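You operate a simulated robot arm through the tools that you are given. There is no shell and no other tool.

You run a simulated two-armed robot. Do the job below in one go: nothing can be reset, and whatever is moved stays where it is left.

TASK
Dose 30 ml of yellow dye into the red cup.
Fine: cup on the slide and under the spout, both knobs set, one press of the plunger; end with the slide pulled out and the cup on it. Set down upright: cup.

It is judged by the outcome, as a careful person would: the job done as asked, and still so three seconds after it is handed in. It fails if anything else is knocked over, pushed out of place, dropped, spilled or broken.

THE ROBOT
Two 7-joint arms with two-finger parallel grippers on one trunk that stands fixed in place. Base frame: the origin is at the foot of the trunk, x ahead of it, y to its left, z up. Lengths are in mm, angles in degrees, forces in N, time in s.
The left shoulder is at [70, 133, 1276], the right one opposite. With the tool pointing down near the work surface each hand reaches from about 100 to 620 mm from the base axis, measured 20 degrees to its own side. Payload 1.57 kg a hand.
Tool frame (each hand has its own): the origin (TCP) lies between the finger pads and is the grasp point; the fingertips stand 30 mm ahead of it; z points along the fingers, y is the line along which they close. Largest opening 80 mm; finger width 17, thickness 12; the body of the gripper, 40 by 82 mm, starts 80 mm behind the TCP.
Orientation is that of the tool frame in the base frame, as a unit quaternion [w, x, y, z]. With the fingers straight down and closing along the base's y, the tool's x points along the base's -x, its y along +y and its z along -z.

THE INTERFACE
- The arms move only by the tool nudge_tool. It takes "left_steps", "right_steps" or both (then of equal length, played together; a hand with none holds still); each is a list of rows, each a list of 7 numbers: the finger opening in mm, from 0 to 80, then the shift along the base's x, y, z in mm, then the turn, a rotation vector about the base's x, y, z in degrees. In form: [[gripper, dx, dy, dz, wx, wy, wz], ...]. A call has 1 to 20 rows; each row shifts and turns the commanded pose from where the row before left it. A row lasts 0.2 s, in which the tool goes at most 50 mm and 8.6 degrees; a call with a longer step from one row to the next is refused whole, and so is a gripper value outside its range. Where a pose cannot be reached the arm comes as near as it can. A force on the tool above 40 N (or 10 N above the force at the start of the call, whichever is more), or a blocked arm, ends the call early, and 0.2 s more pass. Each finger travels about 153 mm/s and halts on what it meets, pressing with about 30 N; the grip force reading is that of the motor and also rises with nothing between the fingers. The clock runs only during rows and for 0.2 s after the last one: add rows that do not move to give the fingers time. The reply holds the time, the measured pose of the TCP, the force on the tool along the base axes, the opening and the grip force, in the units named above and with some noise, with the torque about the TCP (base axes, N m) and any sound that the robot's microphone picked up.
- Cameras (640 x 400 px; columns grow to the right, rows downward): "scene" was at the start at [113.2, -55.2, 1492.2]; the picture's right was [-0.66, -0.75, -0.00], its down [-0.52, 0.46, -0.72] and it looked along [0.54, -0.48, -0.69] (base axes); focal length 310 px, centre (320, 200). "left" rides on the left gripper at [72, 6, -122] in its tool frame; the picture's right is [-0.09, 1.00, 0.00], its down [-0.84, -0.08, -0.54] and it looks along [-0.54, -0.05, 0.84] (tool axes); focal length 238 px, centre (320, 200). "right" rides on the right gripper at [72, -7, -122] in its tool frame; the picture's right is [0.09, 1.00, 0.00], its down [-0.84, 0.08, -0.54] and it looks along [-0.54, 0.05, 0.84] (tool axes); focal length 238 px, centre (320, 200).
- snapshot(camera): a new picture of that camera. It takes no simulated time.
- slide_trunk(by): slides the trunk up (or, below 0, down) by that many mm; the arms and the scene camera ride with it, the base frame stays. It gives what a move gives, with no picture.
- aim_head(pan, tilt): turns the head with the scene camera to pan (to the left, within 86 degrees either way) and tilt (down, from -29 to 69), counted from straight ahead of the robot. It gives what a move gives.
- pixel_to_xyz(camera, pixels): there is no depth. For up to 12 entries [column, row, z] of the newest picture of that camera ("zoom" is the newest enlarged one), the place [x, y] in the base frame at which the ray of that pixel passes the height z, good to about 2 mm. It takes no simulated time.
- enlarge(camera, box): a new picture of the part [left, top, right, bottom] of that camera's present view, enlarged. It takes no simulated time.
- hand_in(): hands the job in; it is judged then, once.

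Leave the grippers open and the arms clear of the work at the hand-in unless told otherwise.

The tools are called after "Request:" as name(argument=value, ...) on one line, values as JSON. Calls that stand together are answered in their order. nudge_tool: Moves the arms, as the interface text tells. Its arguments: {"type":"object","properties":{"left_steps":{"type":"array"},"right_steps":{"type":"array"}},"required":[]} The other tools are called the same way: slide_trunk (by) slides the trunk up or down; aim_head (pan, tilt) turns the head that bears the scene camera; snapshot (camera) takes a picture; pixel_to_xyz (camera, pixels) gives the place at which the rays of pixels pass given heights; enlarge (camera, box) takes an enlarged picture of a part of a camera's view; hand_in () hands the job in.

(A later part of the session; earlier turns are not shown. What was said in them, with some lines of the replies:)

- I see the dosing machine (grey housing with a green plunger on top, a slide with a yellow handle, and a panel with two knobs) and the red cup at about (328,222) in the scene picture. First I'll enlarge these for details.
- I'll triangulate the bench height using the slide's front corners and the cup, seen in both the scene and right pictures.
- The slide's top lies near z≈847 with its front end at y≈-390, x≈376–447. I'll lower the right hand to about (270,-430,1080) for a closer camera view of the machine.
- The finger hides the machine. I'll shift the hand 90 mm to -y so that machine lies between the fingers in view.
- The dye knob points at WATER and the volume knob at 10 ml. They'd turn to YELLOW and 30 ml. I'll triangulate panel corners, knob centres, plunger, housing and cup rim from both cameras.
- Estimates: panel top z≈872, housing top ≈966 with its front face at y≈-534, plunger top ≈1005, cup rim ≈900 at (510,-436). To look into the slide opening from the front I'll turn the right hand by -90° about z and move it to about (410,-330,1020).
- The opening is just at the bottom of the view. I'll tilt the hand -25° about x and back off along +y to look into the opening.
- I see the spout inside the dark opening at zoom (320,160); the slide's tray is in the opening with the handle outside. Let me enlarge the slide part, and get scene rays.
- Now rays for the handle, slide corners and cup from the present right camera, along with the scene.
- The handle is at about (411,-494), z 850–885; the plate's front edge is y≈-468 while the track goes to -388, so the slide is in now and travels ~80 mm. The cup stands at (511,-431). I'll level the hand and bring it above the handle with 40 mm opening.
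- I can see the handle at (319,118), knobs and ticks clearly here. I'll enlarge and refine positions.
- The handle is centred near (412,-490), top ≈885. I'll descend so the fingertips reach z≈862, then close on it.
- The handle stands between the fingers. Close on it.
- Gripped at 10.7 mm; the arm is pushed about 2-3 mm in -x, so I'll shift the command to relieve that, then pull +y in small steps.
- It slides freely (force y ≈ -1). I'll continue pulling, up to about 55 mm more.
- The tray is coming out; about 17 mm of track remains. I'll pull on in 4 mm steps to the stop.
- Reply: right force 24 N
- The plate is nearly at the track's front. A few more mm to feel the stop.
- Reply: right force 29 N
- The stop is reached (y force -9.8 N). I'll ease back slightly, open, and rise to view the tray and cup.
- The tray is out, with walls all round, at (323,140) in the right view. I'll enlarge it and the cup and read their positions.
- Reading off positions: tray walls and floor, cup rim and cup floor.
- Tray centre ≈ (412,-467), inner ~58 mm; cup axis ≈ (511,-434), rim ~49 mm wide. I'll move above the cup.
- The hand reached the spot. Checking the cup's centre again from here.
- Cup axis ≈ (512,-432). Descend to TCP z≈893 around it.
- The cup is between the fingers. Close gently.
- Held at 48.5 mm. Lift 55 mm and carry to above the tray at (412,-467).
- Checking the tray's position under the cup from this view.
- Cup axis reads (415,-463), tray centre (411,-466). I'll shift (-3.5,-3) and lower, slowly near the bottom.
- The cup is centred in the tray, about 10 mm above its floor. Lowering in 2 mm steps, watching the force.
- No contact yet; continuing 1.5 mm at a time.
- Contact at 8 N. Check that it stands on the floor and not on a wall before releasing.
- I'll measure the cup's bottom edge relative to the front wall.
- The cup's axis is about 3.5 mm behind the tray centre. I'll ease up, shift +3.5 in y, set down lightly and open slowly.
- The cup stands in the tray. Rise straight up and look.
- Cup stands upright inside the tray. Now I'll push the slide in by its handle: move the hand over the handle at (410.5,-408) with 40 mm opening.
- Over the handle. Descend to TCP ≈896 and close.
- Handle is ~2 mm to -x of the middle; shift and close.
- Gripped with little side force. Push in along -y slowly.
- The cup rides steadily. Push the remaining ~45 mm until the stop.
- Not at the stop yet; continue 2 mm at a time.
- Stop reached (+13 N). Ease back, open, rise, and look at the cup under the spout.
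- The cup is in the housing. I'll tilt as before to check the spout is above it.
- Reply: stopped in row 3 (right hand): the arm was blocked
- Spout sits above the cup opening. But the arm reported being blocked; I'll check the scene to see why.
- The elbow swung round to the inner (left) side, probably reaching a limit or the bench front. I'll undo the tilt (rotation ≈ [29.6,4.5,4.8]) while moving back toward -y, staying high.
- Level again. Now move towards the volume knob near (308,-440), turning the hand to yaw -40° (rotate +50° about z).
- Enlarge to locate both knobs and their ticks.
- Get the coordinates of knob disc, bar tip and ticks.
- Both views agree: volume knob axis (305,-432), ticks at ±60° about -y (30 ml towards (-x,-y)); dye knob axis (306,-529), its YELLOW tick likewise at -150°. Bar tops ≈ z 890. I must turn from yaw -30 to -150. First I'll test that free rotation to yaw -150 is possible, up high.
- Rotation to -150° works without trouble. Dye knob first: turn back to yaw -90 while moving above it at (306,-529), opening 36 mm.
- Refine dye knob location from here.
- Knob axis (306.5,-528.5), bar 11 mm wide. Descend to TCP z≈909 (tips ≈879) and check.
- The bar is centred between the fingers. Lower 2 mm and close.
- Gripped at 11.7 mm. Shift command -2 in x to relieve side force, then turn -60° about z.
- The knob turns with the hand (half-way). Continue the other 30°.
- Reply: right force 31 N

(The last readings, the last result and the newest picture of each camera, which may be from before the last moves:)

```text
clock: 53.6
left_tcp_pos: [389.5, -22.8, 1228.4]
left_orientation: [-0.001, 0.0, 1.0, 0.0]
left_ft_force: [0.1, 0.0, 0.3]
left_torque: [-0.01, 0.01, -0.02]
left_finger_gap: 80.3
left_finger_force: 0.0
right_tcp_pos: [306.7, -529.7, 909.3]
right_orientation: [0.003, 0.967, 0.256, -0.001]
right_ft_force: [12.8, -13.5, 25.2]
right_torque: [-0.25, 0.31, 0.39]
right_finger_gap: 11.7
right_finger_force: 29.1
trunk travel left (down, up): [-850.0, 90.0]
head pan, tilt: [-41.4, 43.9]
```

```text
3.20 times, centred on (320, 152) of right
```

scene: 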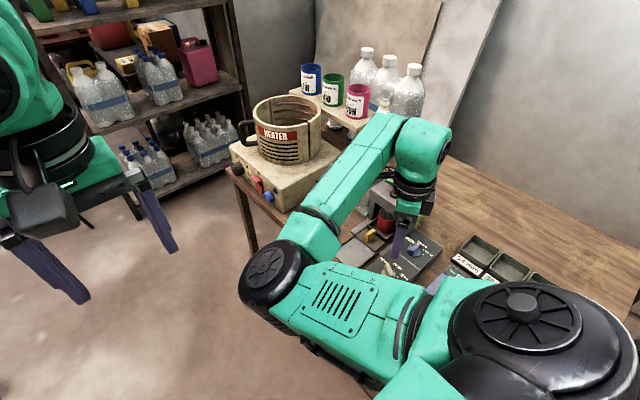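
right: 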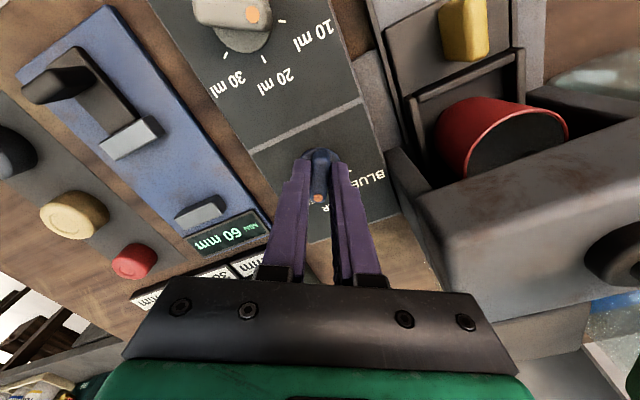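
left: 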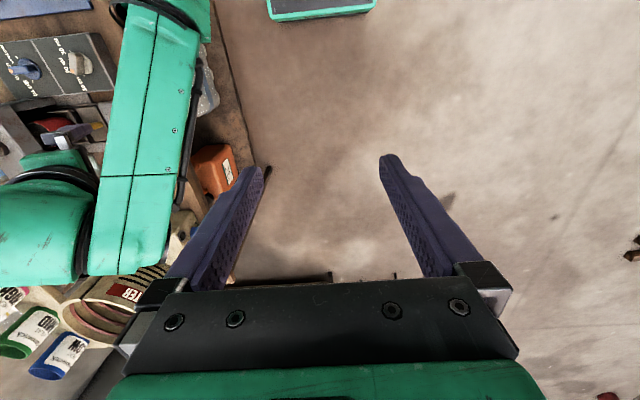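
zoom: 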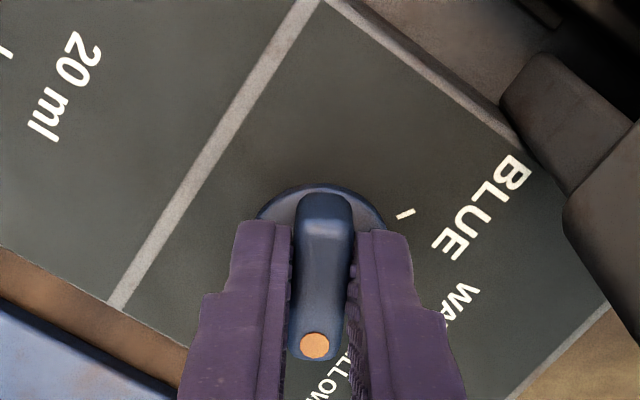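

A torque of 0.39 N·m suggests the stop at YELLOW. Relieve the force and open, then rise.

Request:
nudge_tool(right_steps=[[0, 0, 0, 2, 0, 0, 0], [20, 0, 0, 0, 0, 0, 0], [36, 0, 0, 0, 0, 0, 0], [36, 0, 0, 20, 0, 0, 0], [36, 0, 0, 40, 0, 0, 0], [36, 0, 0, 40, 0, 0, 0], [36, 0, 0, 0, 0, 0, 0]])

Request:
snapshot(camera="right")

Request:
enlarge(camera="right", box=[220, 60, 420, 200])

Request:
enlarge(camera="scene", box=[360, 200, 456, 290])

```text
clock: 55.2
left_tcp_pos: [388.1, -25.2, 1230.5]
left_orientation: [0.0, 0.0, 1.0, 0.0]
left_ft_force: [-0.5, -0.5, -0.6]
left_torque: [0.0, 0.0, 0.0]
left_finger_gap: 80.0
left_finger_force: 0.1
right_tcp_pos: [304.0, -529.1, 1009.9]
right_orientation: [0.0, 0.967, 0.257, -0.001]
right_ft_force: [0.4, 0.1, 0.4]
right_torque: [0.02, -0.03, -0.04]
right_finger_gap: 35.7
right_finger_force: 0.1
trunk travel left (down, up): [-850.0, 90.0]
head pan, tilt: [-41.4, 43.9]
```

```text
taken
```

right: 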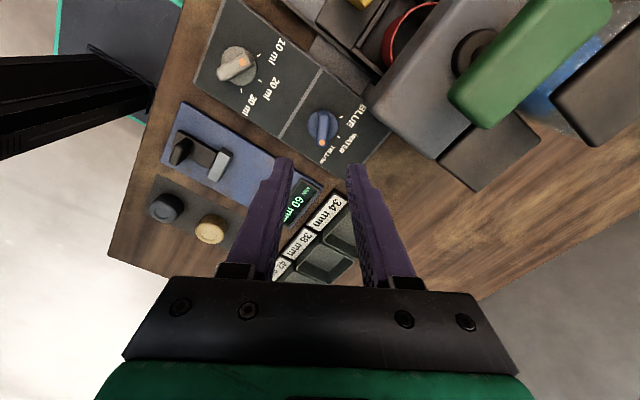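

```text
2.86 times, centred on (320, 130) of right
```

zoom: 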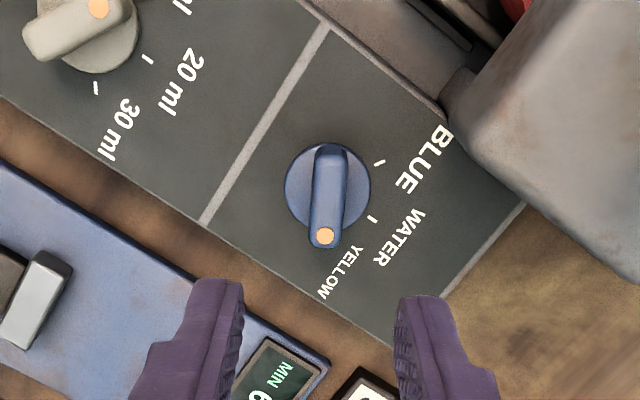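

```text
4.44 times, centred on (408, 245) of scene
```

zoom: 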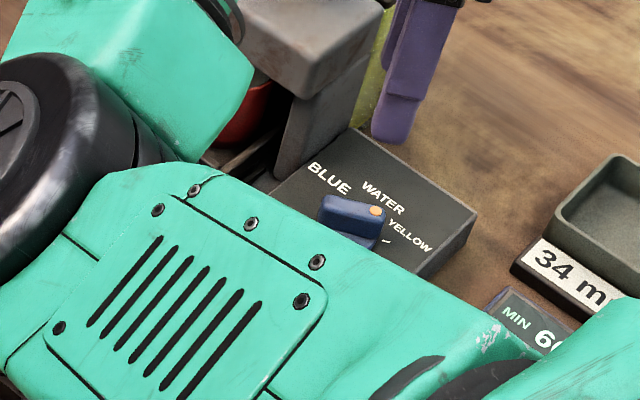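

Check the pointer's bearing numerically.

Request:
pixel_to_xyz(camera="right", pixels=[[324.2, 113.2, 890], [321.8, 142.6, 890], [322.5, 125.8, 876], [338, 136.3, 872], [340.5, 116.8, 872]])

Request:
pixel_to_xyz(camera="zoom", pixels=[[376, 210, 890], [325, 205, 890], [386, 240, 872]])

```text
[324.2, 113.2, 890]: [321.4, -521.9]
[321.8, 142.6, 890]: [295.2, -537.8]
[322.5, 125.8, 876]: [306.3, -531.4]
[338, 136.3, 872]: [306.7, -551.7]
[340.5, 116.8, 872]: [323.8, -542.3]
```

```text
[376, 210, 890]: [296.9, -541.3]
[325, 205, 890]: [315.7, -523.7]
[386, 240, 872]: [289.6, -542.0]
```

Pointer bearing ≈ -148°, matching the YELLOW tick. Now to the volume knob at (305,-432), turning +120° to yaw -30.

Request:
nudge_tool(right_steps=[[36, 0, 7, 0, 0, 0, 8.57], [36, 0, 7, 0, 0, 0, 8.57], [36, 0, 7, 0, 0, 0, 8.57], [36, 0, 7, 0, 0, 0, 8.57], [36, 0, 7, 0, 0, 0, 8.57], [36, 0, 7, 0, 0, 0, 8.57], [36, 0, 7, 0, 0, 0, 8.57], [36, 0, 7, 0, 0, 0, 8.57], [36, 0, 7, 0, 0, 0, 8.57], [36, 0, 7, 0, 0, 0, 8.57], [36, 0, 7, 0, 0, 0, 8.57], [36, 0, 7, 0, 0, 0, 8.57], [36, 0, 7, 0, 0, 0, 8.57], [36, 0, 7, 0, 0, 0, 8.57], [36, 0, 0, -35, 0, 0, 0], [36, 0, 0, 0, 0, 0, 0]])

Request:
snapshot(camera="right")

Request:
snapshot(camera="scene")

Request:
enlarge(camera="right", box=[240, 70, 400, 190])

```text
clock: 58.6
left_tcp_pos: [389.8, -25.3, 1230.0]
left_orientation: [0.0, 0.0, 1.0, 0.001]
left_ft_force: [0.3, -0.1, 0.3]
left_torque: [0.04, -0.01, 0.02]
left_finger_gap: 79.9
left_finger_force: 0.0
right_tcp_pos: [304.8, -429.8, 974.3]
right_orientation: [-0.001, 0.261, 0.965, 0.0]
right_ft_force: [-0.4, -0.1, -0.1]
right_torque: [-0.01, 0.01, 0.02]
right_finger_gap: 35.9
right_finger_force: 0.0
trunk travel left (down, up): [-850.0, 90.0]
head pan, tilt: [-41.4, 43.9]
```

```text
taken
```

right: 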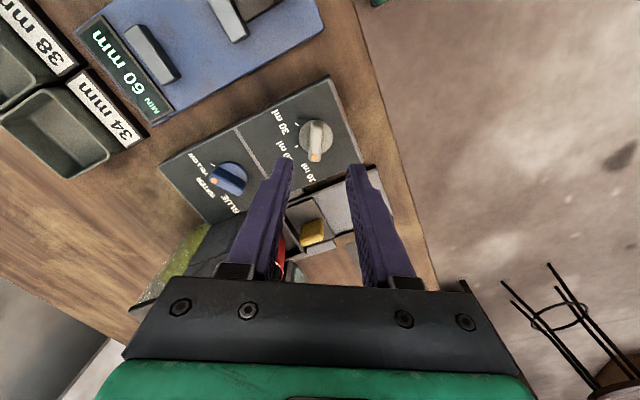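

```text
taken
```

scene: 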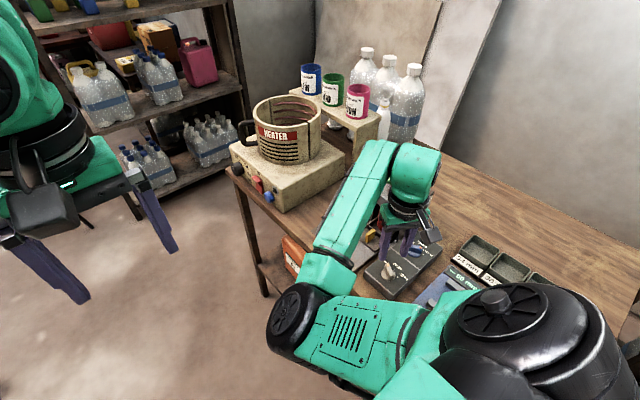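

```text
3.33 times, centred on (320, 130) of right
```

zoom: 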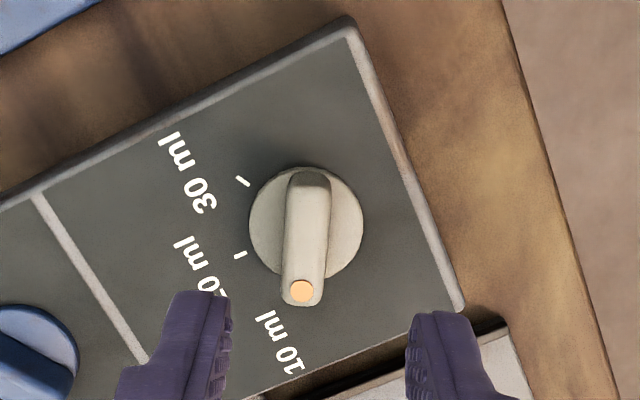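

Request:
pixel_to_xyz(camera="zoom", pixels=[[306, 223, 876], [310, 180, 890], [301, 291, 890], [285, 235, 890], [328, 238, 890]])

```text
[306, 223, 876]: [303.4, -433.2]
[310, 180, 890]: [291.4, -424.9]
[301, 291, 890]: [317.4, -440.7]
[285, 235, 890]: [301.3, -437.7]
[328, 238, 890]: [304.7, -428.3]
```

Axis ≈ (304.5,-432.8), aligned with the hand. Descend to TCP z≈909.

Request:
nudge_tool(right_steps=[[36, 0, -0.5, -30, 0, 0, 0], [36, 0, 0, -25, 0, 0, 0], [36, 0, 0, -10, 0, 0, 0], [36, 0, 0, 0, 0, 0, 0]])

Request:
enlarge(camera="right", box=[220, 90, 420, 215])

```text
clock: 59.6
left_tcp_pos: [389.4, -23.0, 1230.0]
left_orientation: [0.0, 0.0, 1.0, -0.001]
left_ft_force: [-0.5, 0.6, -0.4]
left_torque: [0.01, -0.02, 0.01]
left_finger_gap: 79.8
left_finger_force: 0.0
right_tcp_pos: [304.1, -430.7, 907.7]
right_orientation: [0.0, 0.26, 0.966, 0.001]
right_ft_force: [-0.2, -0.1, -0.9]
right_torque: [0.0, 0.0, 0.03]
right_finger_gap: 35.9
right_finger_force: 0.1
trunk travel left (down, up): [-850.0, 90.0]
head pan, tilt: [-41.4, 43.9]
```

```text
3.20 times, centred on (320, 152) of right
```

zoom: 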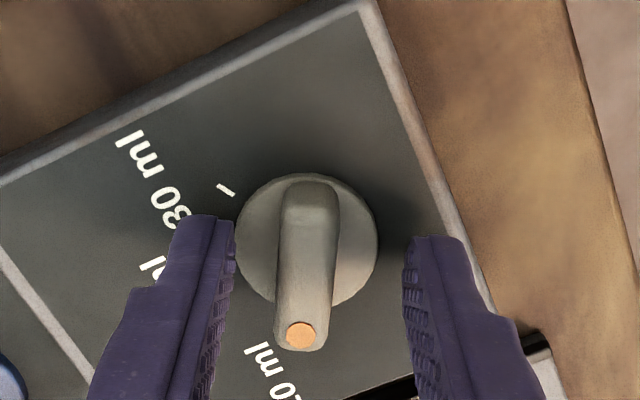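

The bar is ~2.5 mm to the image left; shift (-1.2,-2.2) and close.

Request:
nudge_tool(right_steps=[[36, -1.2, -2.2, 0, 0, 0, 0], [20, 0, 0, 0, 0, 0, 0], [8, 0, 0, 0, 0, 0, 0], [0, 0, 0, 0, 0, 0, 0], [0, 0, 0, 0, 0, 0, 0]])

Request:
enlarge(camera="right", box=[220, 90, 420, 215])

```text
clock: 60.8
left_tcp_pos: [389.1, -25.7, 1230.3]
left_orientation: [0.0, -0.001, 1.0, 0.0]
left_ft_force: [-0.3, -1.2, -0.3]
left_torque: [0.01, 0.01, 0.01]
left_finger_gap: 80.1
left_finger_force: 0.0
right_tcp_pos: [303.5, -434.4, 908.2]
right_orientation: [0.0, 0.26, 0.966, 0.0]
right_ft_force: [0.1, -1.3, 0.0]
right_torque: [0.0, 0.09, 0.01]
right_finger_gap: 12.3
right_finger_force: 29.1
trunk travel left (down, up): [-850.0, 90.0]
head pan, tilt: [-41.4, 43.9]
```

```text
3.20 times, centred on (320, 152) of right
```

zoom: 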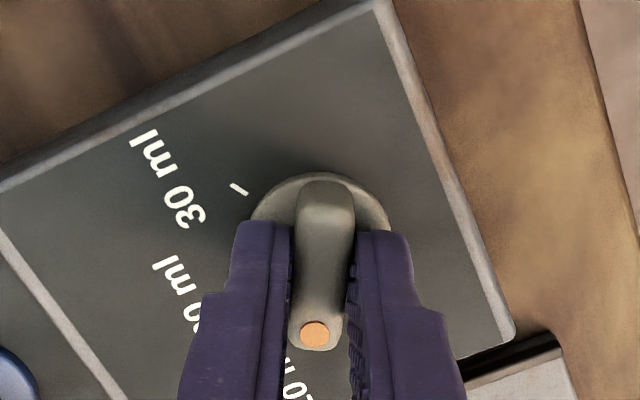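

Gripped with nearly no side force. Turn -60° first.

Request:
nudge_tool(right_steps=[[0, 0, 0, 0, 0, 0, -7.5], [0, 0, 0, 0, 0, 0, -7.5], [0, 0, 0, 0, 0, 0, -7.5], [0, 0, 0, 0, 0, 0, -7.5], [0, 0, 0, 0, 0, 0, -7.5], [0, 0, 0, 0, 0, 0, -7.5], [0, 0, 0, 0, 0, 0, -7.5], [0, 0, 0, 0, 0, 0, -7.5], [0, 0, 0, 0, 0, 0, 0]])

Request:
enlarge(camera="right", box=[220, 90, 420, 215])

```text
clock: 62.8
left_tcp_pos: [390.0, -24.1, 1228.3]
left_orientation: [0.0, 0.0, 1.0, 0.0]
left_ft_force: [0.2, -1.0, 0.7]
left_torque: [0.0, 0.0, -0.01]
left_finger_gap: 79.8
left_finger_force: 0.1
right_tcp_pos: [304.3, -433.0, 908.8]
right_orientation: [-0.002, 0.709, 0.706, 0.001]
right_ft_force: [-3.5, 7.3, -16.5]
right_torque: [-0.2, -0.02, -0.01]
right_finger_gap: 12.2
right_finger_force: 29.3
trunk travel left (down, up): [-850.0, 90.0]
head pan, tilt: [-41.4, 43.9]
```

```text
3.20 times, centred on (320, 152) of right
```

zoom: 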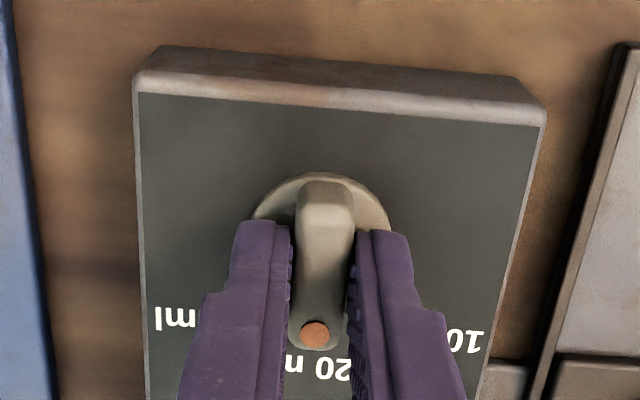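

At 20 ml now. Turn the other 60°, easing the y force a bit and lowering the z pull.

Request:
nudge_tool(right_steps=[[0, 0, 1, -1.5, 0, 0, -7.5], [0, 0, 0, 0, 0, 0, -7.5], [0, 0, 0, 0, 0, 0, -7.5], [0, 0, 0, 0, 0, 0, -7.5], [0, 0, 0, 0, 0, 0, -7.5], [0, 0, 0, 0, 0, 0, -7.5], [0, 0, 0, 0, 0, 0, -7.5], [0, 0, 0, 0, 0, 0, -7.5], [0, 0, 0, 0, 0, 0, 0]])

Request:
enlarge(camera="right", box=[220, 90, 420, 215])

```text
clock: 64.8
left_tcp_pos: [389.2, -24.2, 1230.2]
left_orientation: [0.001, -0.001, 1.0, -0.001]
left_ft_force: [0.0, -0.2, 0.6]
left_torque: [-0.02, 0.0, 0.02]
left_finger_gap: 80.2
left_finger_force: 0.1
right_tcp_pos: [304.9, -433.4, 908.1]
right_orientation: [0.002, 0.967, 0.257, 0.0]
right_ft_force: [7.3, -6.1, 14.2]
right_torque: [0.08, 0.24, 0.36]
right_finger_gap: 12.0
right_finger_force: 28.9
trunk travel left (down, up): [-850.0, 90.0]
head pan, tilt: [-41.4, 43.9]
```

```text
3.20 times, centred on (320, 152) of right
```

zoom: 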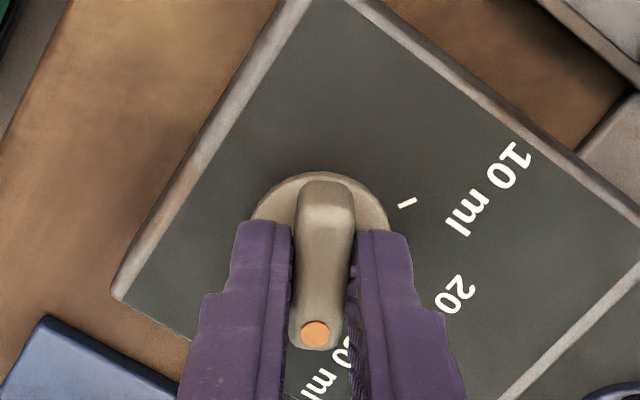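

Stop torque (0.36 N·m) felt at 30 ml. Open, rise and check both knobs.

Request:
nudge_tool(right_steps=[[0, 0, 0, 1.5, 0, 0, 0], [20, 0, 0, 0, 0, 0, 0], [36, 0, 0, 0, 0, 0, 0], [36, 0, 0, 20, 0, 0, 0], [36, 0, 0, 40, 0, 0, 0], [36, 0, 0, 45, 0, 0, 0], [36, -20, 0, 40, 0, 0, 0], [36, -40, 0, 20, 0, 0, 0], [36, 0, 0, 0, 0, 0, 0]])

Request:
snapshot(camera="right")

Request:
snapshot(camera="scene")

Request:
enlarge(camera="right", box=[260, 20, 480, 200])

```text
clock: 66.8
left_tcp_pos: [388.8, -24.7, 1229.4]
left_orientation: [0.0, 0.0, 1.0, 0.0]
left_ft_force: [-0.4, 0.3, 0.5]
left_torque: [-0.01, 0.01, -0.01]
left_finger_gap: 79.9
left_finger_force: 0.0
right_tcp_pos: [240.1, -429.4, 1073.1]
right_orientation: [0.001, 0.966, 0.257, -0.001]
right_ft_force: [0.4, -0.8, -0.4]
right_torque: [-0.01, 0.02, 0.0]
right_finger_gap: 35.9
right_finger_force: 0.1
trunk travel left (down, up): [-850.0, 90.0]
head pan, tilt: [-41.4, 43.9]
```

```text
taken
```

right: 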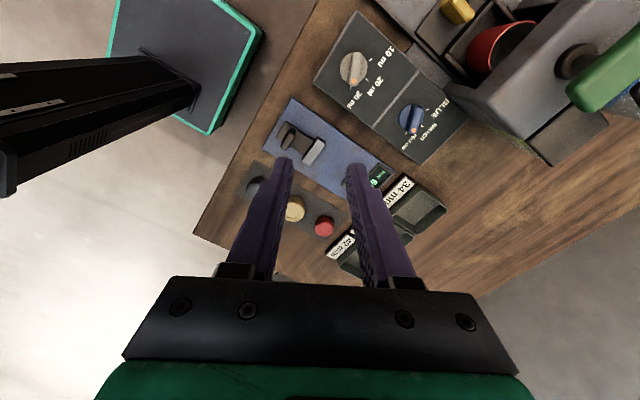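

```text
taken
```

scene: 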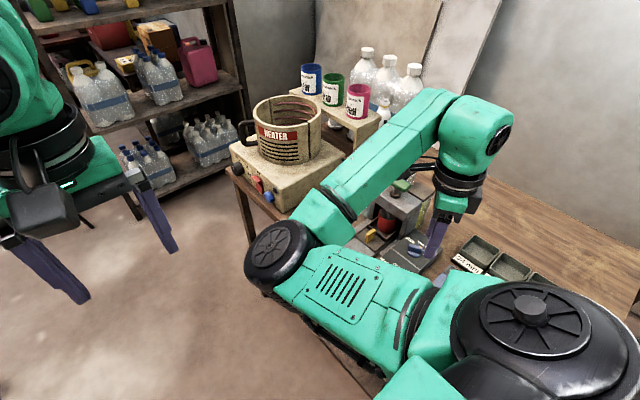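

```text
2.22 times, centred on (370, 110) of right
```

zoom: 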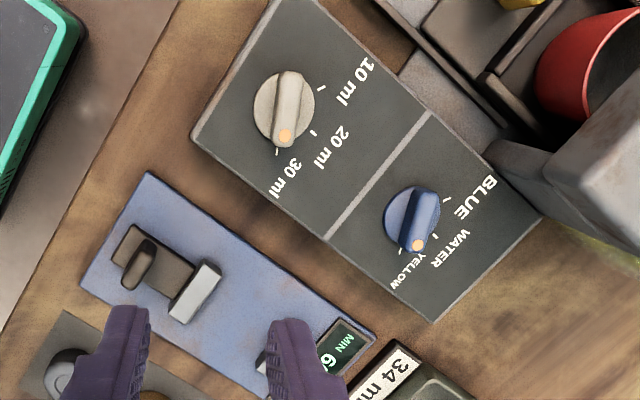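

Both knobs read right: 30 ml and YELLOW. Next the plunger: close fingers, turn to yaw -90 and move to a viewing spot near (411,-480,1090).

Request:
nudge_tool(right_steps=[[20, 21.4, -6, 2, 0, 0, 7.5], [0, 21.4, -6, 2, 0, 0, 7.5], [0, 21.4, -6, 2, 0, 0, 7.5], [0, 21.4, -6, 2, 0, 0, 7.5], [0, 21.4, -6, 2, 0, 0, 7.5], [0, 21.4, -6, 2, 0, 0, 7.5], [0, 21.4, -6, 2, 0, 0, 7.5], [0, 21.2, -6, 2, 0, 0, 7.5], [0, 0, 0, 0, 0, 0, 0]])

Request:
snapshot(camera="right")

Request:
snapshot(camera="scene")

```text
clock: 68.8
left_tcp_pos: [389.5, -24.1, 1231.2]
left_orientation: [0.0, 0.0, 1.0, 0.0]
left_ft_force: [0.1, 0.6, 0.5]
left_torque: [0.0, -0.02, -0.02]
left_finger_gap: 80.0
left_finger_force: 0.0
right_tcp_pos: [414.6, -479.9, 1090.1]
right_orientation: [0.0, 0.708, 0.706, 0.0]
right_ft_force: [0.0, 0.0, 0.5]
right_torque: [0.03, -0.03, -0.01]
right_finger_gap: 0.0
right_finger_force: 20.8
trunk travel left (down, up): [-850.0, 90.0]
head pan, tilt: [-41.4, 43.9]
```

```text
taken
```

right: 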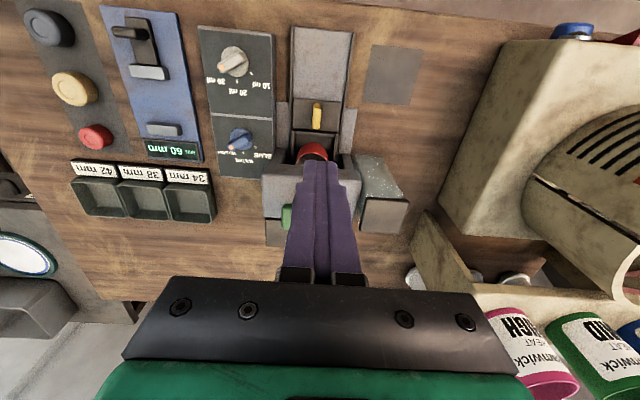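

```text
taken
```

scene: 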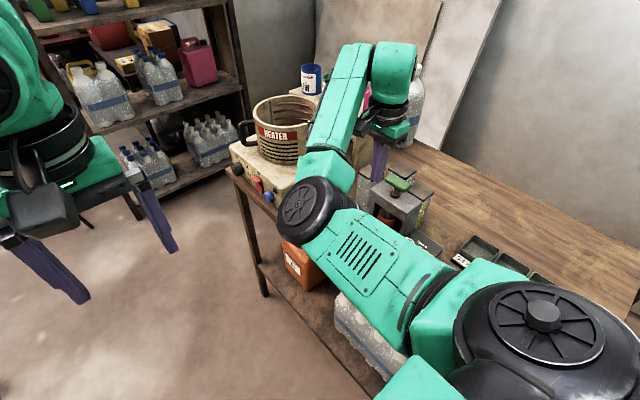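

The closed fingers hide the plunger; open them for a look, and enlarge the scene.

Request:
nudge_tool(right_steps=[[40, 0, 0, 0, 0, 0, 0], [70, 0, 0, 0, 0, 0, 0], [70, 0, 0, 0, 0, 0, 0]])

Request:
enlarge(camera="right", box=[240, 130, 430, 270])

Request:
enlarge(camera="scene", box=[350, 150, 446, 250])

```text
clock: 69.6
left_tcp_pos: [388.8, -24.7, 1229.5]
left_orientation: [0.0, 0.0, 1.0, 0.001]
left_ft_force: [0.0, -0.1, -0.3]
left_torque: [0.03, 0.0, 0.02]
left_finger_gap: 79.9
left_finger_force: 0.1
right_tcp_pos: [414.6, -479.5, 1090.0]
right_orientation: [0.0, 0.708, 0.706, 0.0]
right_ft_force: [0.7, -0.7, 0.5]
right_torque: [-0.02, -0.01, 0.01]
right_finger_gap: 70.0
right_finger_force: 0.1
trunk travel left (down, up): [-850.0, 90.0]
head pan, tilt: [-41.4, 43.9]
```

```text
2.86 times, centred on (335, 200) of right
```

zoom: 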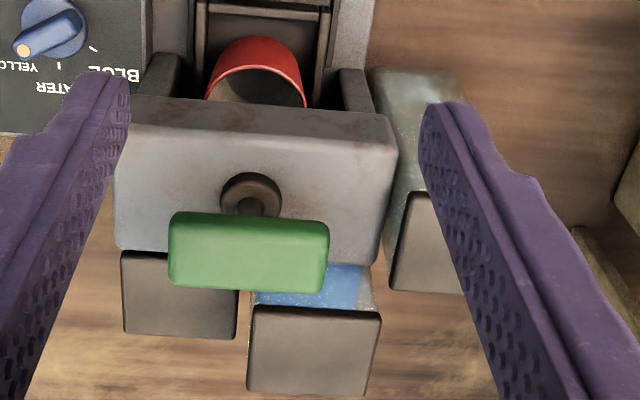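

```text
4.00 times, centred on (398, 200) of scene
```

zoom: 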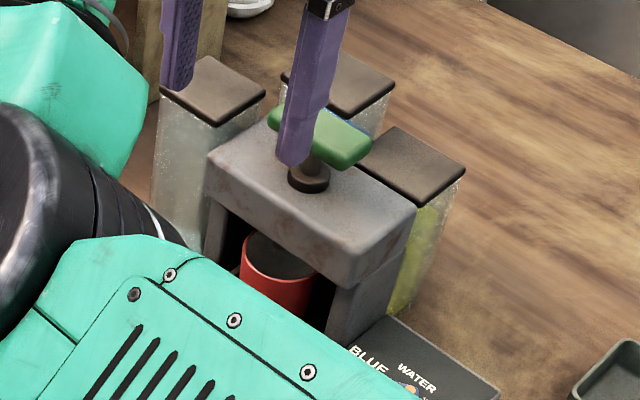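

Request:
pixel_to_xyz(camera="right", pixels=[[310.5, 215.8, 1010], [310.5, 215.8, 990], [310.5, 197.6, 970], [284.5, 206, 1005], [337.5, 208, 1005], [283.5, 229.5, 1005], [335, 231, 1005], [264, 217, 966], [354, 222, 966], [364, 180, 966]])

Request:
pixel_to_xyz(camera="scene", pixels=[[397.5, 181.5, 1010], [397.5, 181.5, 990], [395.2, 193.8, 970]])

```text
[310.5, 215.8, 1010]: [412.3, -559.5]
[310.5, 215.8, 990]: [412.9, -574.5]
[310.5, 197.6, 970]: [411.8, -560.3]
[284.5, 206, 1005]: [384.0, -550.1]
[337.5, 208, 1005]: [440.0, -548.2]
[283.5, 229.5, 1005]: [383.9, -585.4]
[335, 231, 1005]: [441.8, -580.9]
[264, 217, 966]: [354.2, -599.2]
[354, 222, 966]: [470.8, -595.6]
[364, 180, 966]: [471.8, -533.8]
```

```text
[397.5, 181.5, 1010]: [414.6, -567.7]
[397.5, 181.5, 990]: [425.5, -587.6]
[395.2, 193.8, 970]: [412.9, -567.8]
```

Plunger axis ≈ (412,-564), bar top ≈1008. Close fingers and move above it, tips ~20 mm above.

Request:
nudge_tool(right_steps=[[30, 0, 0, 0, 0, 0, 0], [0, 0, 0, 0, 0, 0, 0], [0, -1, -28, -5, 0, 0, 0], [0, -1, -28, -10, 0, 0, 0], [0, -0.5, -28, -15, 0, 0, 0], [0, 0, 0, 0, 0, 0, 0]])

Request:
snapshot(camera="right")

Request:
enlarge(camera="scene", box=[350, 130, 446, 230])

```text
clock: 71.0
left_tcp_pos: [389.8, -24.0, 1229.8]
left_orientation: [0.0, 0.0, 1.0, 0.0]
left_ft_force: [0.0, -0.6, -0.8]
left_torque: [-0.04, -0.01, 0.03]
left_finger_gap: 80.1
left_finger_force: 0.0
right_tcp_pos: [413.5, -564.3, 1060.2]
right_orientation: [0.0, 0.708, 0.706, 0.0]
right_ft_force: [-0.3, -0.4, 0.6]
right_torque: [-0.02, 0.0, 0.0]
right_finger_gap: 0.0
right_finger_force: 21.5
trunk travel left (down, up): [-850.0, 90.0]
head pan, tilt: [-41.4, 43.9]
```

```text
taken
```

right: 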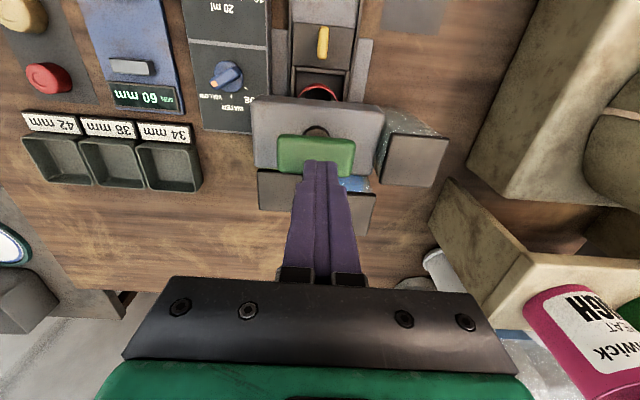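

```text
4.00 times, centred on (398, 180) of scene
```

zoom: 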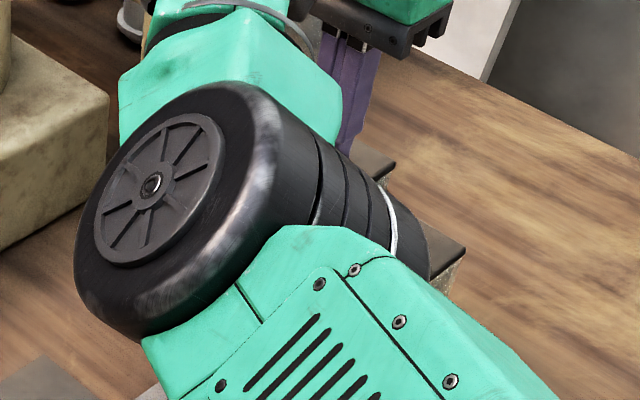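

Request:
enlarge(camera="right", box=[256, 90, 384, 200])

Request:
pixel_to_xyz(camera="right", pixels=[[317, 136, 1005], [316, 175, 1005], [316, 155, 1005], [277, 155, 1005], [356, 155, 1005], [320, 163, 1030], [316, 131, 968]])

```text
3.64 times, centred on (320, 145) of right
```

zoom: 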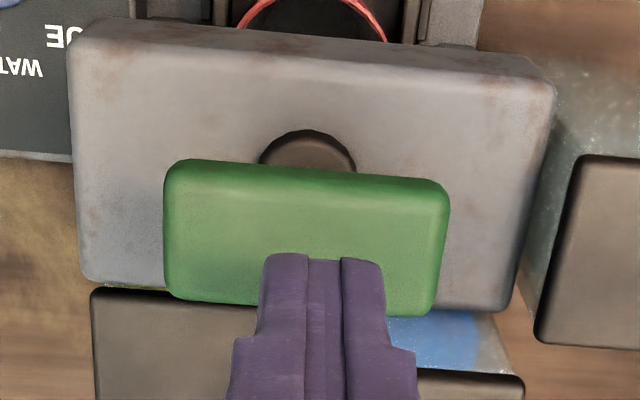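

```text
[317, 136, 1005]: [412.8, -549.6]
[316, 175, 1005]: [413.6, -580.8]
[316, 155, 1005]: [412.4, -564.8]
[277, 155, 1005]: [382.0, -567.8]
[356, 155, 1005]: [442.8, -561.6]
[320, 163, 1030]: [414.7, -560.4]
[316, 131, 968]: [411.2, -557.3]
```

Bar centre (412.5,-565), right under the tips. Lower to contact and start pressing.

Request:
nudge_tool(right_steps=[[0, 0, -1, -16, 0, 0, 0], [0, 0, 0, -3, 0, 0, 0], [0, 0, 0, -3, 0, 0, 0], [0, 0, 0, -3, 0, 0, 0], [0, 0, 0, -3, 0, 0, 0], [0, 0, 0, 0, 0, 0, 0]])

```text
clock: 72.4
left_tcp_pos: [388.7, -24.1, 1229.2]
left_orientation: [0.0, 0.0, 1.0, -0.001]
left_ft_force: [0.3, -0.7, 0.5]
left_torque: [0.01, 0.0, 0.0]
left_finger_gap: 79.9
left_finger_force: 0.1
right_tcp_pos: [413.0, -564.9, 1034.5]
right_orientation: [-0.001, 0.708, 0.706, 0.001]
right_ft_force: [2.0, -0.6, 1.9]
right_torque: [0.04, -0.03, -0.01]
right_finger_gap: 0.0
right_finger_force: 21.3
trunk travel left (down, up): [-850.0, 90.0]
head pan, tilt: [-41.4, 43.9]
```

Light contact (≈2 N) at z≈1034. Press on downward.

Request:
nudge_tool(right_steps=[[0, 0, 0, -4, 0, 0, 0], [0, 0, 0, -4, 0, 0, 0], [0, 0, 0, -4, 0, 0, 0], [0, 0, 0, -4, 0, 0, 0], [0, 0, 0, 0, 0, 0, 0]])

```text
clock: 73.6
left_tcp_pos: [387.2, -23.3, 1229.7]
left_orientation: [0.0, -0.001, 1.0, -0.001]
left_ft_force: [0.2, 0.5, 0.6]
left_torque: [0.01, -0.04, -0.01]
left_finger_gap: 80.0
left_finger_force: 0.0
right_tcp_pos: [412.7, -565.5, 1020.9]
right_orientation: [0.006, 0.709, 0.705, -0.001]
right_ft_force: [8.0, -8.8, 28.6]
right_torque: [-0.09, -0.23, 0.0]
right_finger_gap: 0.0
right_finger_force: 21.1
trunk travel left (down, up): [-850.0, 90.0]
head pan, tilt: [-41.4, 43.9]
heard: click
```

A click was heard, force 28.6 N – the dose stroke is triggered. Hold a moment, then rise straight up.

Request:
nudge_tool(right_steps=[[0, 0, 0, 0, 0, 0, 0], [0, 0, 0, 0, 0, 0, 0], [0, 0, 0, 0, 0, 0, 0], [0, 0, 0, 10, 0, 0, 0], [0, 0, 0, 20, 0, 0, 0], [0, 0, 0, 40, 0, 0, 0], [0, 0, 30, 20, 0, 0, 0], [0, 0, 40, 0, 0, 0, 0], [40, 0, 20, 0, 0, 0, 0], [70, 0, 0, 0, 0, 0, 0], [70, 0, 0, 0, 0, 0, 0]])

Request:
enlarge(camera="right", box=[240, 100, 430, 240])

Request:
snapshot(camera="scene")

```text
clock: 74.2
left_tcp_pos: [386.7, -21.6, 1229.6]
left_orientation: [0.001, 0.0, 1.0, -0.001]
left_ft_force: [-0.4, 0.1, -0.5]
left_torque: [0.0, 0.0, 0.01]
left_finger_gap: 79.7
left_finger_force: 0.0
right_tcp_pos: [411.1, -564.5, 1021.3]
right_orientation: [0.007, 0.71, 0.704, 0.0]
right_ft_force: [1.1, 1.1, 11.1]
right_torque: [0.12, 0.0, 0.1]
right_finger_gap: 0.0
right_finger_force: 21.0
trunk travel left (down, up): [-850.0, 90.0]
head pan, tilt: [-41.4, 43.9]
stopped in row 3 (right hand): the force on the tool passed its limit at 41 N (the readings are from after the stop); the commanded pose is now the measured one
```

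```text
2.86 times, centred on (335, 170) of right
```

zoom: 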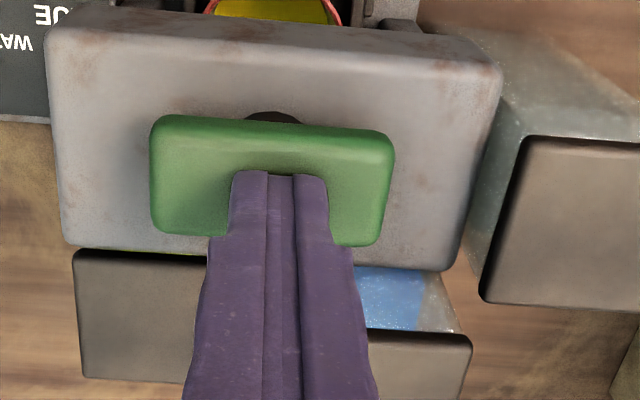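

```text
taken
```

scene: 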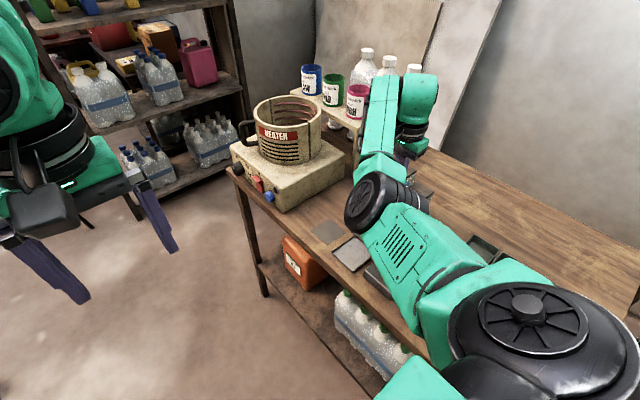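

Yellow liquid shows in the cup. The force limit stopped the hold; now rise straight up and back off.

Request:
nudge_tool(right_steps=[[0, 0, 0, 15, 0, 0, 0], [0, 0, 0, 25, 0, 0, 0], [0, 0, 0, 35, 0, 0, 0], [0, 0, 30, 5, 0, 0, 0], [0, 0, 40, 0, 0, 0, 0], [40, 0, 10, 0, 0, 0, 0], [40, 0, 0, 0, 0, 0, 0], [40, 0, 0, 0, 0, 0, 0]])

Request:
snapshot(camera="right")

Request:
enlarge(camera="right", box=[240, 80, 430, 240])

Request:
snapshot(camera="scene")

```text
clock: 76.0
left_tcp_pos: [387.9, -23.2, 1230.0]
left_orientation: [0.0, -0.001, 1.0, 0.0]
left_ft_force: [0.4, 0.0, -0.2]
left_torque: [-0.03, -0.01, 0.0]
left_finger_gap: 79.9
left_finger_force: 0.1
right_tcp_pos: [412.6, -487.9, 1099.5]
right_orientation: [0.004, 0.709, 0.705, 0.0]
right_ft_force: [0.1, -0.2, 0.4]
right_torque: [0.02, 0.01, -0.02]
right_finger_gap: 40.2
right_finger_force: 0.0
trunk travel left (down, up): [-850.0, 90.0]
head pan, tilt: [-41.4, 43.9]
```

```text
taken
```

right: 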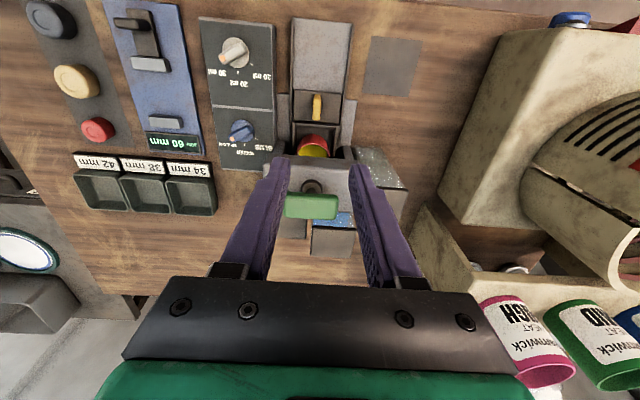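

```text
2.50 times, centred on (335, 160) of right
```

zoom: 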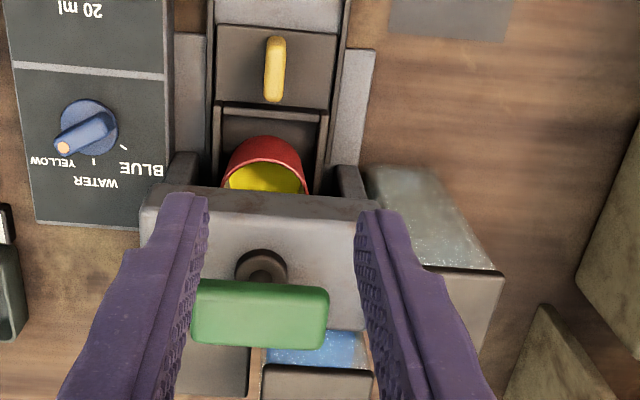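

```text
taken
```

scene: 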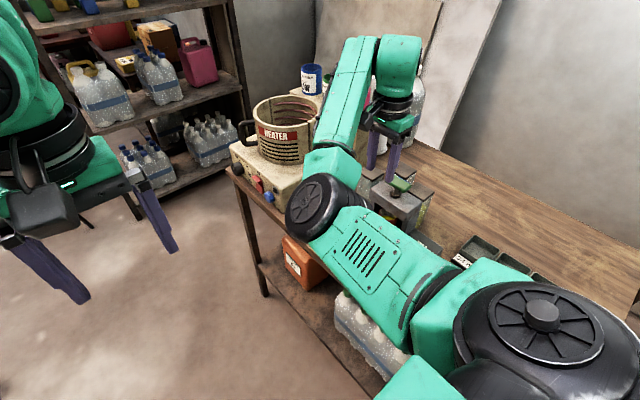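

The cup holds yellow dye and the plunger has returned. Now grip the handle again at (410.5,-491): descend.

Request:
nudge_tool(right_steps=[[40, -2, -3, -40, 0, 0, 0], [40, 0, 0, -40, 0, 0, 0], [40, 0, 0, -40, 0, 0, 0], [40, 0, 0, -40, 0, 0, 0], [40, 0, 0, -30, 0, 0, 0], [40, 0, 0, 0, 0, 0, 0]])

Request:
enlarge(camera="right", box=[220, 90, 420, 215])

```text
clock: 77.5
left_tcp_pos: [388.7, -23.4, 1229.5]
left_orientation: [0.0, 0.0, 1.0, 0.0]
left_ft_force: [-0.1, -0.8, 0.3]
left_torque: [0.04, 0.0, 0.02]
left_finger_gap: 79.7
left_finger_force: 0.2
right_tcp_pos: [412.3, -492.3, 908.2]
right_orientation: [0.003, 0.709, 0.705, -0.001]
right_ft_force: [0.4, -0.3, 0.6]
right_torque: [-0.06, -0.02, 0.0]
right_finger_gap: 39.9
right_finger_force: 0.0
trunk travel left (down, up): [-850.0, 90.0]
head pan, tilt: [-41.4, 43.9]
```

```text
3.20 times, centred on (320, 152) of right
```

zoom: 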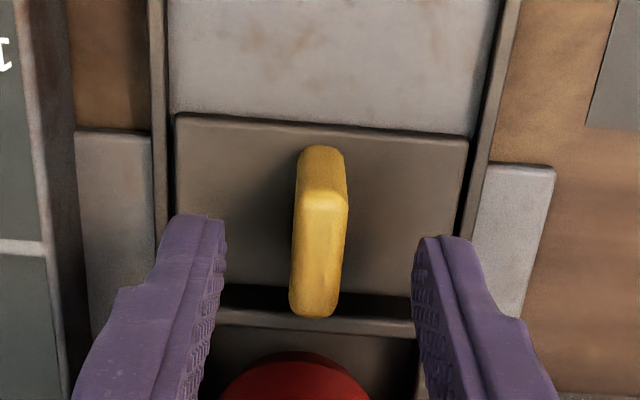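

Well centred. Down 11 mm more and close.

Request:
nudge_tool(right_steps=[[40, 0, 2, -11, 0, 0, 0], [24, 0, 0, 0, 0, 0, 0], [12, 0, 0, 0, 0, 0, 0], [0, 0, 0, 0, 0, 0, 0], [0, 0, 0, 0, 0, 0, 0]])

Request:
enlarge(camera="right", box=[220, 90, 420, 215])

```text
clock: 78.7
left_tcp_pos: [387.0, -23.6, 1229.6]
left_orientation: [0.001, 0.0, 1.0, 0.0]
left_ft_force: [0.1, -0.6, 0.0]
left_torque: [0.01, -0.02, -0.01]
left_finger_gap: 80.0
left_finger_force: 0.1
right_tcp_pos: [408.4, -488.8, 898.4]
right_orientation: [0.003, 0.709, 0.705, -0.001]
right_ft_force: [-6.1, 1.0, -3.7]
right_torque: [-0.29, 0.57, 0.42]
right_finger_gap: 10.8
right_finger_force: 28.3
trunk travel left (down, up): [-850.0, 90.0]
head pan, tilt: [-41.4, 43.9]
```

```text
3.20 times, centred on (320, 152) of right
```

zoom: 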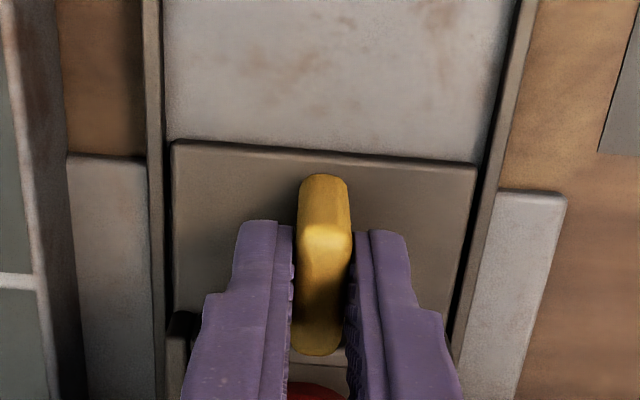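

Gripped. Pull out slowly along +y with the filled cup.

Request:
nudge_tool(right_steps=[[0, -1.2, 1, 0, 0, 0, 0], [0, 0, 2, 0, 0, 0, 0], [0, 0, 3, 0, 0, 0, 0], [0, 0, 4, 0, 0, 0, 0], [0, 0, 4, 0, 0, 0, 0], [0, 0, 4, 0, 0, 0, 0], [0, 0, 4, 0, 0, 0, 0], [0, 0, 4, 0, 0, 0, 0], [0, 0, 4, 0, 0, 0, 0], [0, 0, 4, 0, 0, 0, 0], [0, 0, 3, 0, 0, 0, 0], [0, 0, 2, 0, 0, 0, 0], [0, 0, 0, 0, 0, 0, 0]])

Request:
snapshot(camera="right")

```text
clock: 81.5
left_tcp_pos: [390.3, -25.1, 1229.4]
left_orientation: [-0.001, 0.0, 1.0, 0.0]
left_ft_force: [-0.5, 0.8, -0.2]
left_torque: [-0.04, -0.05, 0.0]
left_finger_gap: 80.1
left_finger_force: 0.0
right_tcp_pos: [409.4, -448.1, 896.3]
right_orientation: [0.002, 0.709, 0.705, 0.0]
right_ft_force: [1.1, 0.9, -9.8]
right_torque: [-0.59, 0.33, 0.41]
right_finger_gap: 11.0
right_finger_force: 28.8
trunk travel left (down, up): [-850.0, 90.0]
head pan, tilt: [-41.4, 43.9]
```

```text
taken
```

right: 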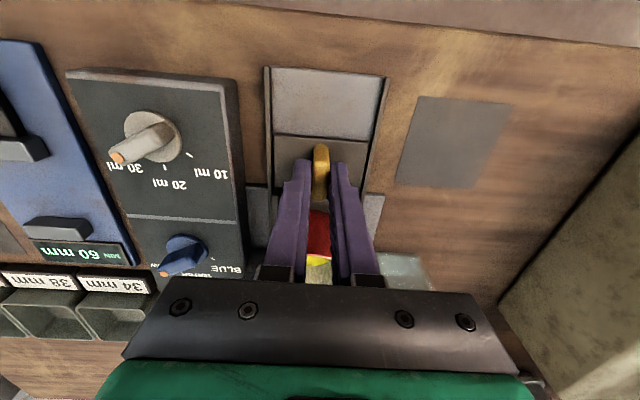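

The slide is half out and the cup rides along. Continue the remaining ~42 mm to the stop.

Request:
nudge_tool(right_steps=[[0, 0, 1, -1, 0, 0, 0], [0, 0, 2, 0, 0, 0, 0], [0, 0, 3, 0, 0, 0, 0], [0, 0, 4, 0, 0, 0, 0], [0, 0, 4, 0, 0, 0, 0], [0, 0, 4, 0, 0, 0, 0], [0, 0, 4, 0, 0, 0, 0], [0, 0, 4, 0, 0, 0, 0], [0, 0, 4, 0, 0, 0, 0], [0, 0, 4, 0, 0, 0, 0], [0, 0, 3, 0, 0, 0, 0], [0, 0, 2, 0, 0, 0, 0], [0, 0, 2, 0, 0, 0, 0], [0, 0, 0, 0, 0, 0, 0]])

Request:
snapshot(camera="right")

```text
clock: 84.5
left_tcp_pos: [388.7, -24.4, 1229.6]
left_orientation: [-0.001, 0.0, 1.0, 0.0]
left_ft_force: [0.4, 0.2, -0.2]
left_torque: [0.0, 0.03, 0.02]
left_finger_gap: 80.1
left_finger_force: 0.0
right_tcp_pos: [409.8, -408.1, 898.1]
right_orientation: [0.004, 0.709, 0.706, -0.003]
right_ft_force: [0.3, 0.2, 3.6]
right_torque: [-0.99, 0.41, 0.42]
right_finger_gap: 11.0
right_finger_force: 28.0
trunk travel left (down, up): [-850.0, 90.0]
head pan, tilt: [-41.4, 43.9]
```

```text
taken
```

right: 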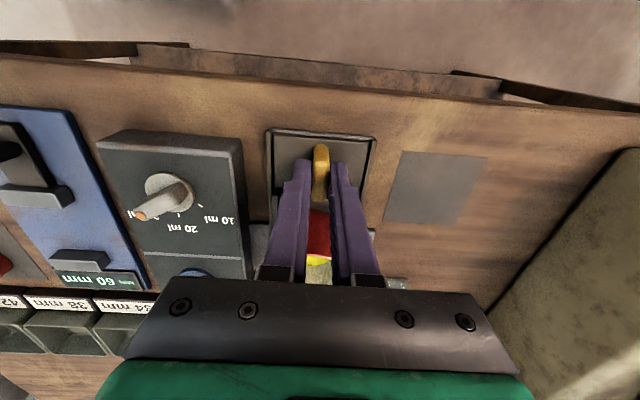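

Nearly there; a few more mm to feel the stop.

Request:
nudge_tool(right_steps=[[0, 0, 2, 0, 0, 0, 0], [0, 0, 2, 0, 0, 0, 0], [0, 0, 2, 0, 0, 0, 0], [0, 0, 0, 0, 0, 0, 0]])

```text
clock: 85.5
left_tcp_pos: [388.6, -26.5, 1230.9]
left_orientation: [0.0, 0.0, 1.0, 0.002]
left_ft_force: [-0.1, 0.7, -0.1]
left_torque: [0.01, 0.0, 0.01]
left_finger_gap: 80.2
left_finger_force: 0.1
right_tcp_pos: [410.2, -403.4, 897.5]
right_orientation: [0.004, 0.709, 0.705, -0.001]
right_ft_force: [1.9, -8.1, 7.5]
right_torque: [0.29, 0.44, 0.38]
right_finger_gap: 10.9
right_finger_force: 28.2
trunk travel left (down, up): [-850.0, 90.0]
head pan, tilt: [-41.4, 43.9]
```

Stop felt. Ease off, open slowly, and rise straight up.

Request:
nudge_tool(right_steps=[[0, 0, -1.5, 0, 0, 0, 0], [14, 0, 0, 0, 0, 0, 0], [24, 0, 0, 0, 0, 0, 0], [36, 0, 0, 0, 0, 0, 0], [36, 0, 0, 0, 0, 0, 0], [36, 0, 0, 25, 0, 0, 0], [36, 0, 0, 40, 0, 0, 0], [50, 0, 0, 45, 0, 0, 0], [70, 0, 0, 45, 0, 0, 0], [80, 0, 0, 30, 0, 0, 0], [80, 0, 0, 0, 0, 0, 0]])

Request:
snapshot(camera="right")

Request:
snapshot(camera="scene")

```text
clock: 87.8
left_tcp_pos: [389.3, -25.2, 1229.2]
left_orientation: [0.001, 0.0, 1.0, 0.001]
left_ft_force: [-0.5, -0.1, 0.8]
left_torque: [0.03, 0.01, 0.01]
left_finger_gap: 79.9
left_finger_force: 0.0
right_tcp_pos: [409.5, -403.4, 1083.0]
right_orientation: [0.003, 0.709, 0.705, -0.001]
right_ft_force: [-0.3, 0.2, -0.4]
right_torque: [-0.01, 0.0, -0.03]
right_finger_gap: 79.8
right_finger_force: 0.0
trunk travel left (down, up): [-850.0, 90.0]
head pan, tilt: [-41.4, 43.9]
```

```text
taken
```

right: 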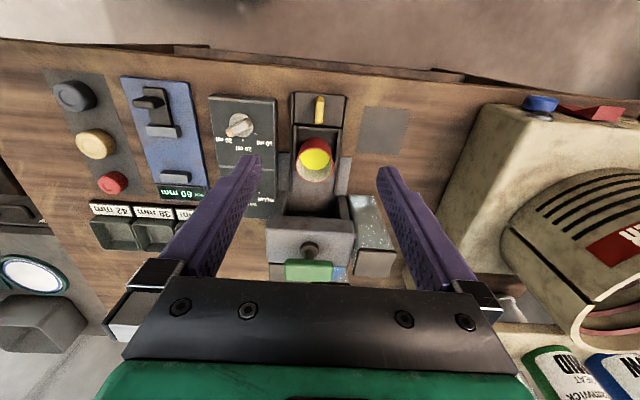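

```text
taken
```

scene: 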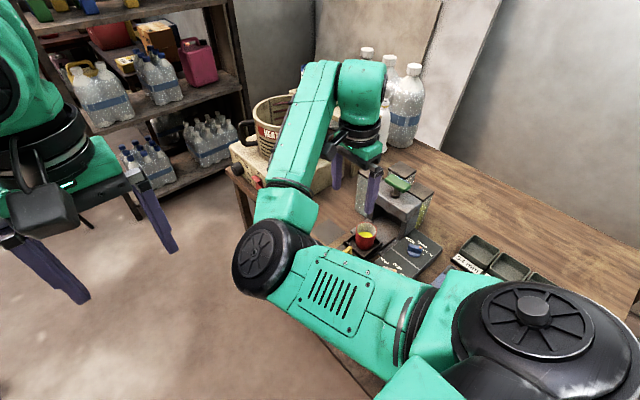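

The slide is out, cup with yellow dye in the tray. Raise the hand further clear and inspect.

Request:
nudge_tool(right_steps=[[80, -10, 0, 30, 0, 0, 0], [80, -10, 0, 30, 0, 0, 0], [80, -10, 0, 30, 0, 0, 0], [80, 0, 0, 0, 0, 0, 0], [80, 0, 0, 0, 0, 0, 0]])

Request:
enlarge(camera="right", box=[200, 70, 440, 230])

Request:
enlarge(camera="scene", box=[330, 170, 458, 280])

Request:
snapshot(camera="left")

```text
clock: 89.0
left_tcp_pos: [390.0, -25.3, 1229.8]
left_orientation: [0.001, -0.001, 1.0, 0.0]
left_ft_force: [0.2, 0.7, -0.3]
left_torque: [-0.02, 0.0, -0.03]
left_finger_gap: 79.8
left_finger_force: 0.1
right_tcp_pos: [378.3, -405.6, 1172.6]
right_orientation: [0.004, 0.708, 0.706, 0.0]
right_ft_force: [0.3, -0.4, -0.5]
right_torque: [0.03, -0.01, -0.02]
right_finger_gap: 80.0
right_finger_force: 0.0
trunk travel left (down, up): [-850.0, 90.0]
head pan, tilt: [-41.4, 43.9]
```

```text
2.50 times, centred on (320, 150) of right
```

zoom: 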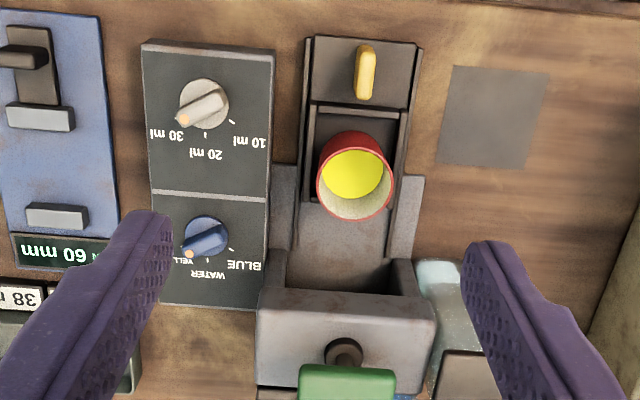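

```text
3.64 times, centred on (394, 225) of scene
```

zoom: 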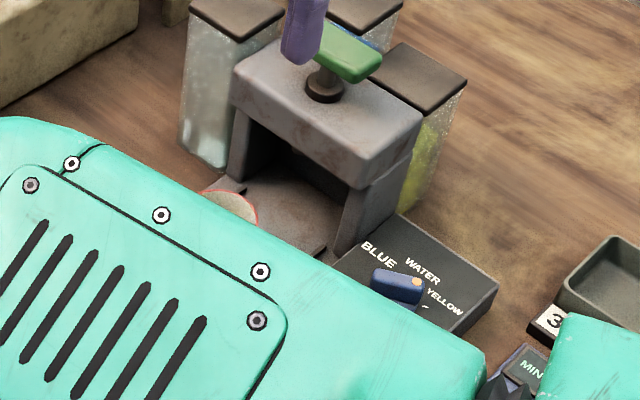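

```text
taken
```

left: 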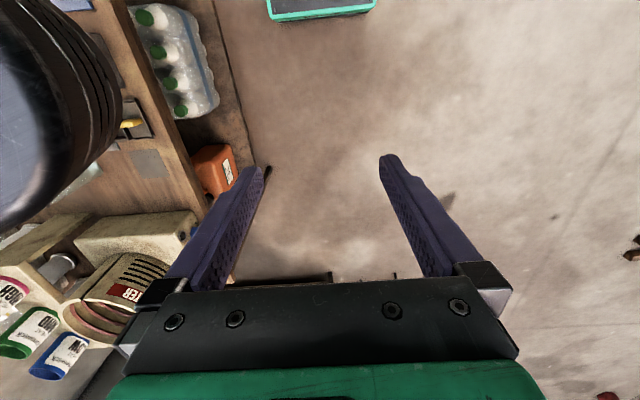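

The cup stands upright in the tray with yellow dye, and the slide is fully out. The knobs read 30 ml and YELLOW, the plunger got its one press, and nothing else looks disturbed. Both hands are open and clear, so I'm handing in.

Request:
hand_in()

```text
The job is handed in.
```

I dosed the red cup with yellow dye at the 30 ml setting and handed the job in. I have no separate reading of the volume. The dose rests on the knob setting, the single click and the yellow dye I could see in the cup.

- **Cup:** it stands upright in the slide's tray, and the slide is pulled out to its stop.
- **Knobs:** the dye knob points to YELLOW and the volume knob to 30 ml. I turned both until I felt resistance at the end.
- **Plunger:** I pressed it once and heard one click. While I held it down, the force reached 41 N and the robot stopped that move. I then lifted straight off, and the plunger came back up.
- **Arm block:** the right arm was blocked once while I tilted the hand to look under the spout. The pictures afterwards showed nothing moved or knocked over.

Both grippers are open and clear of the work.
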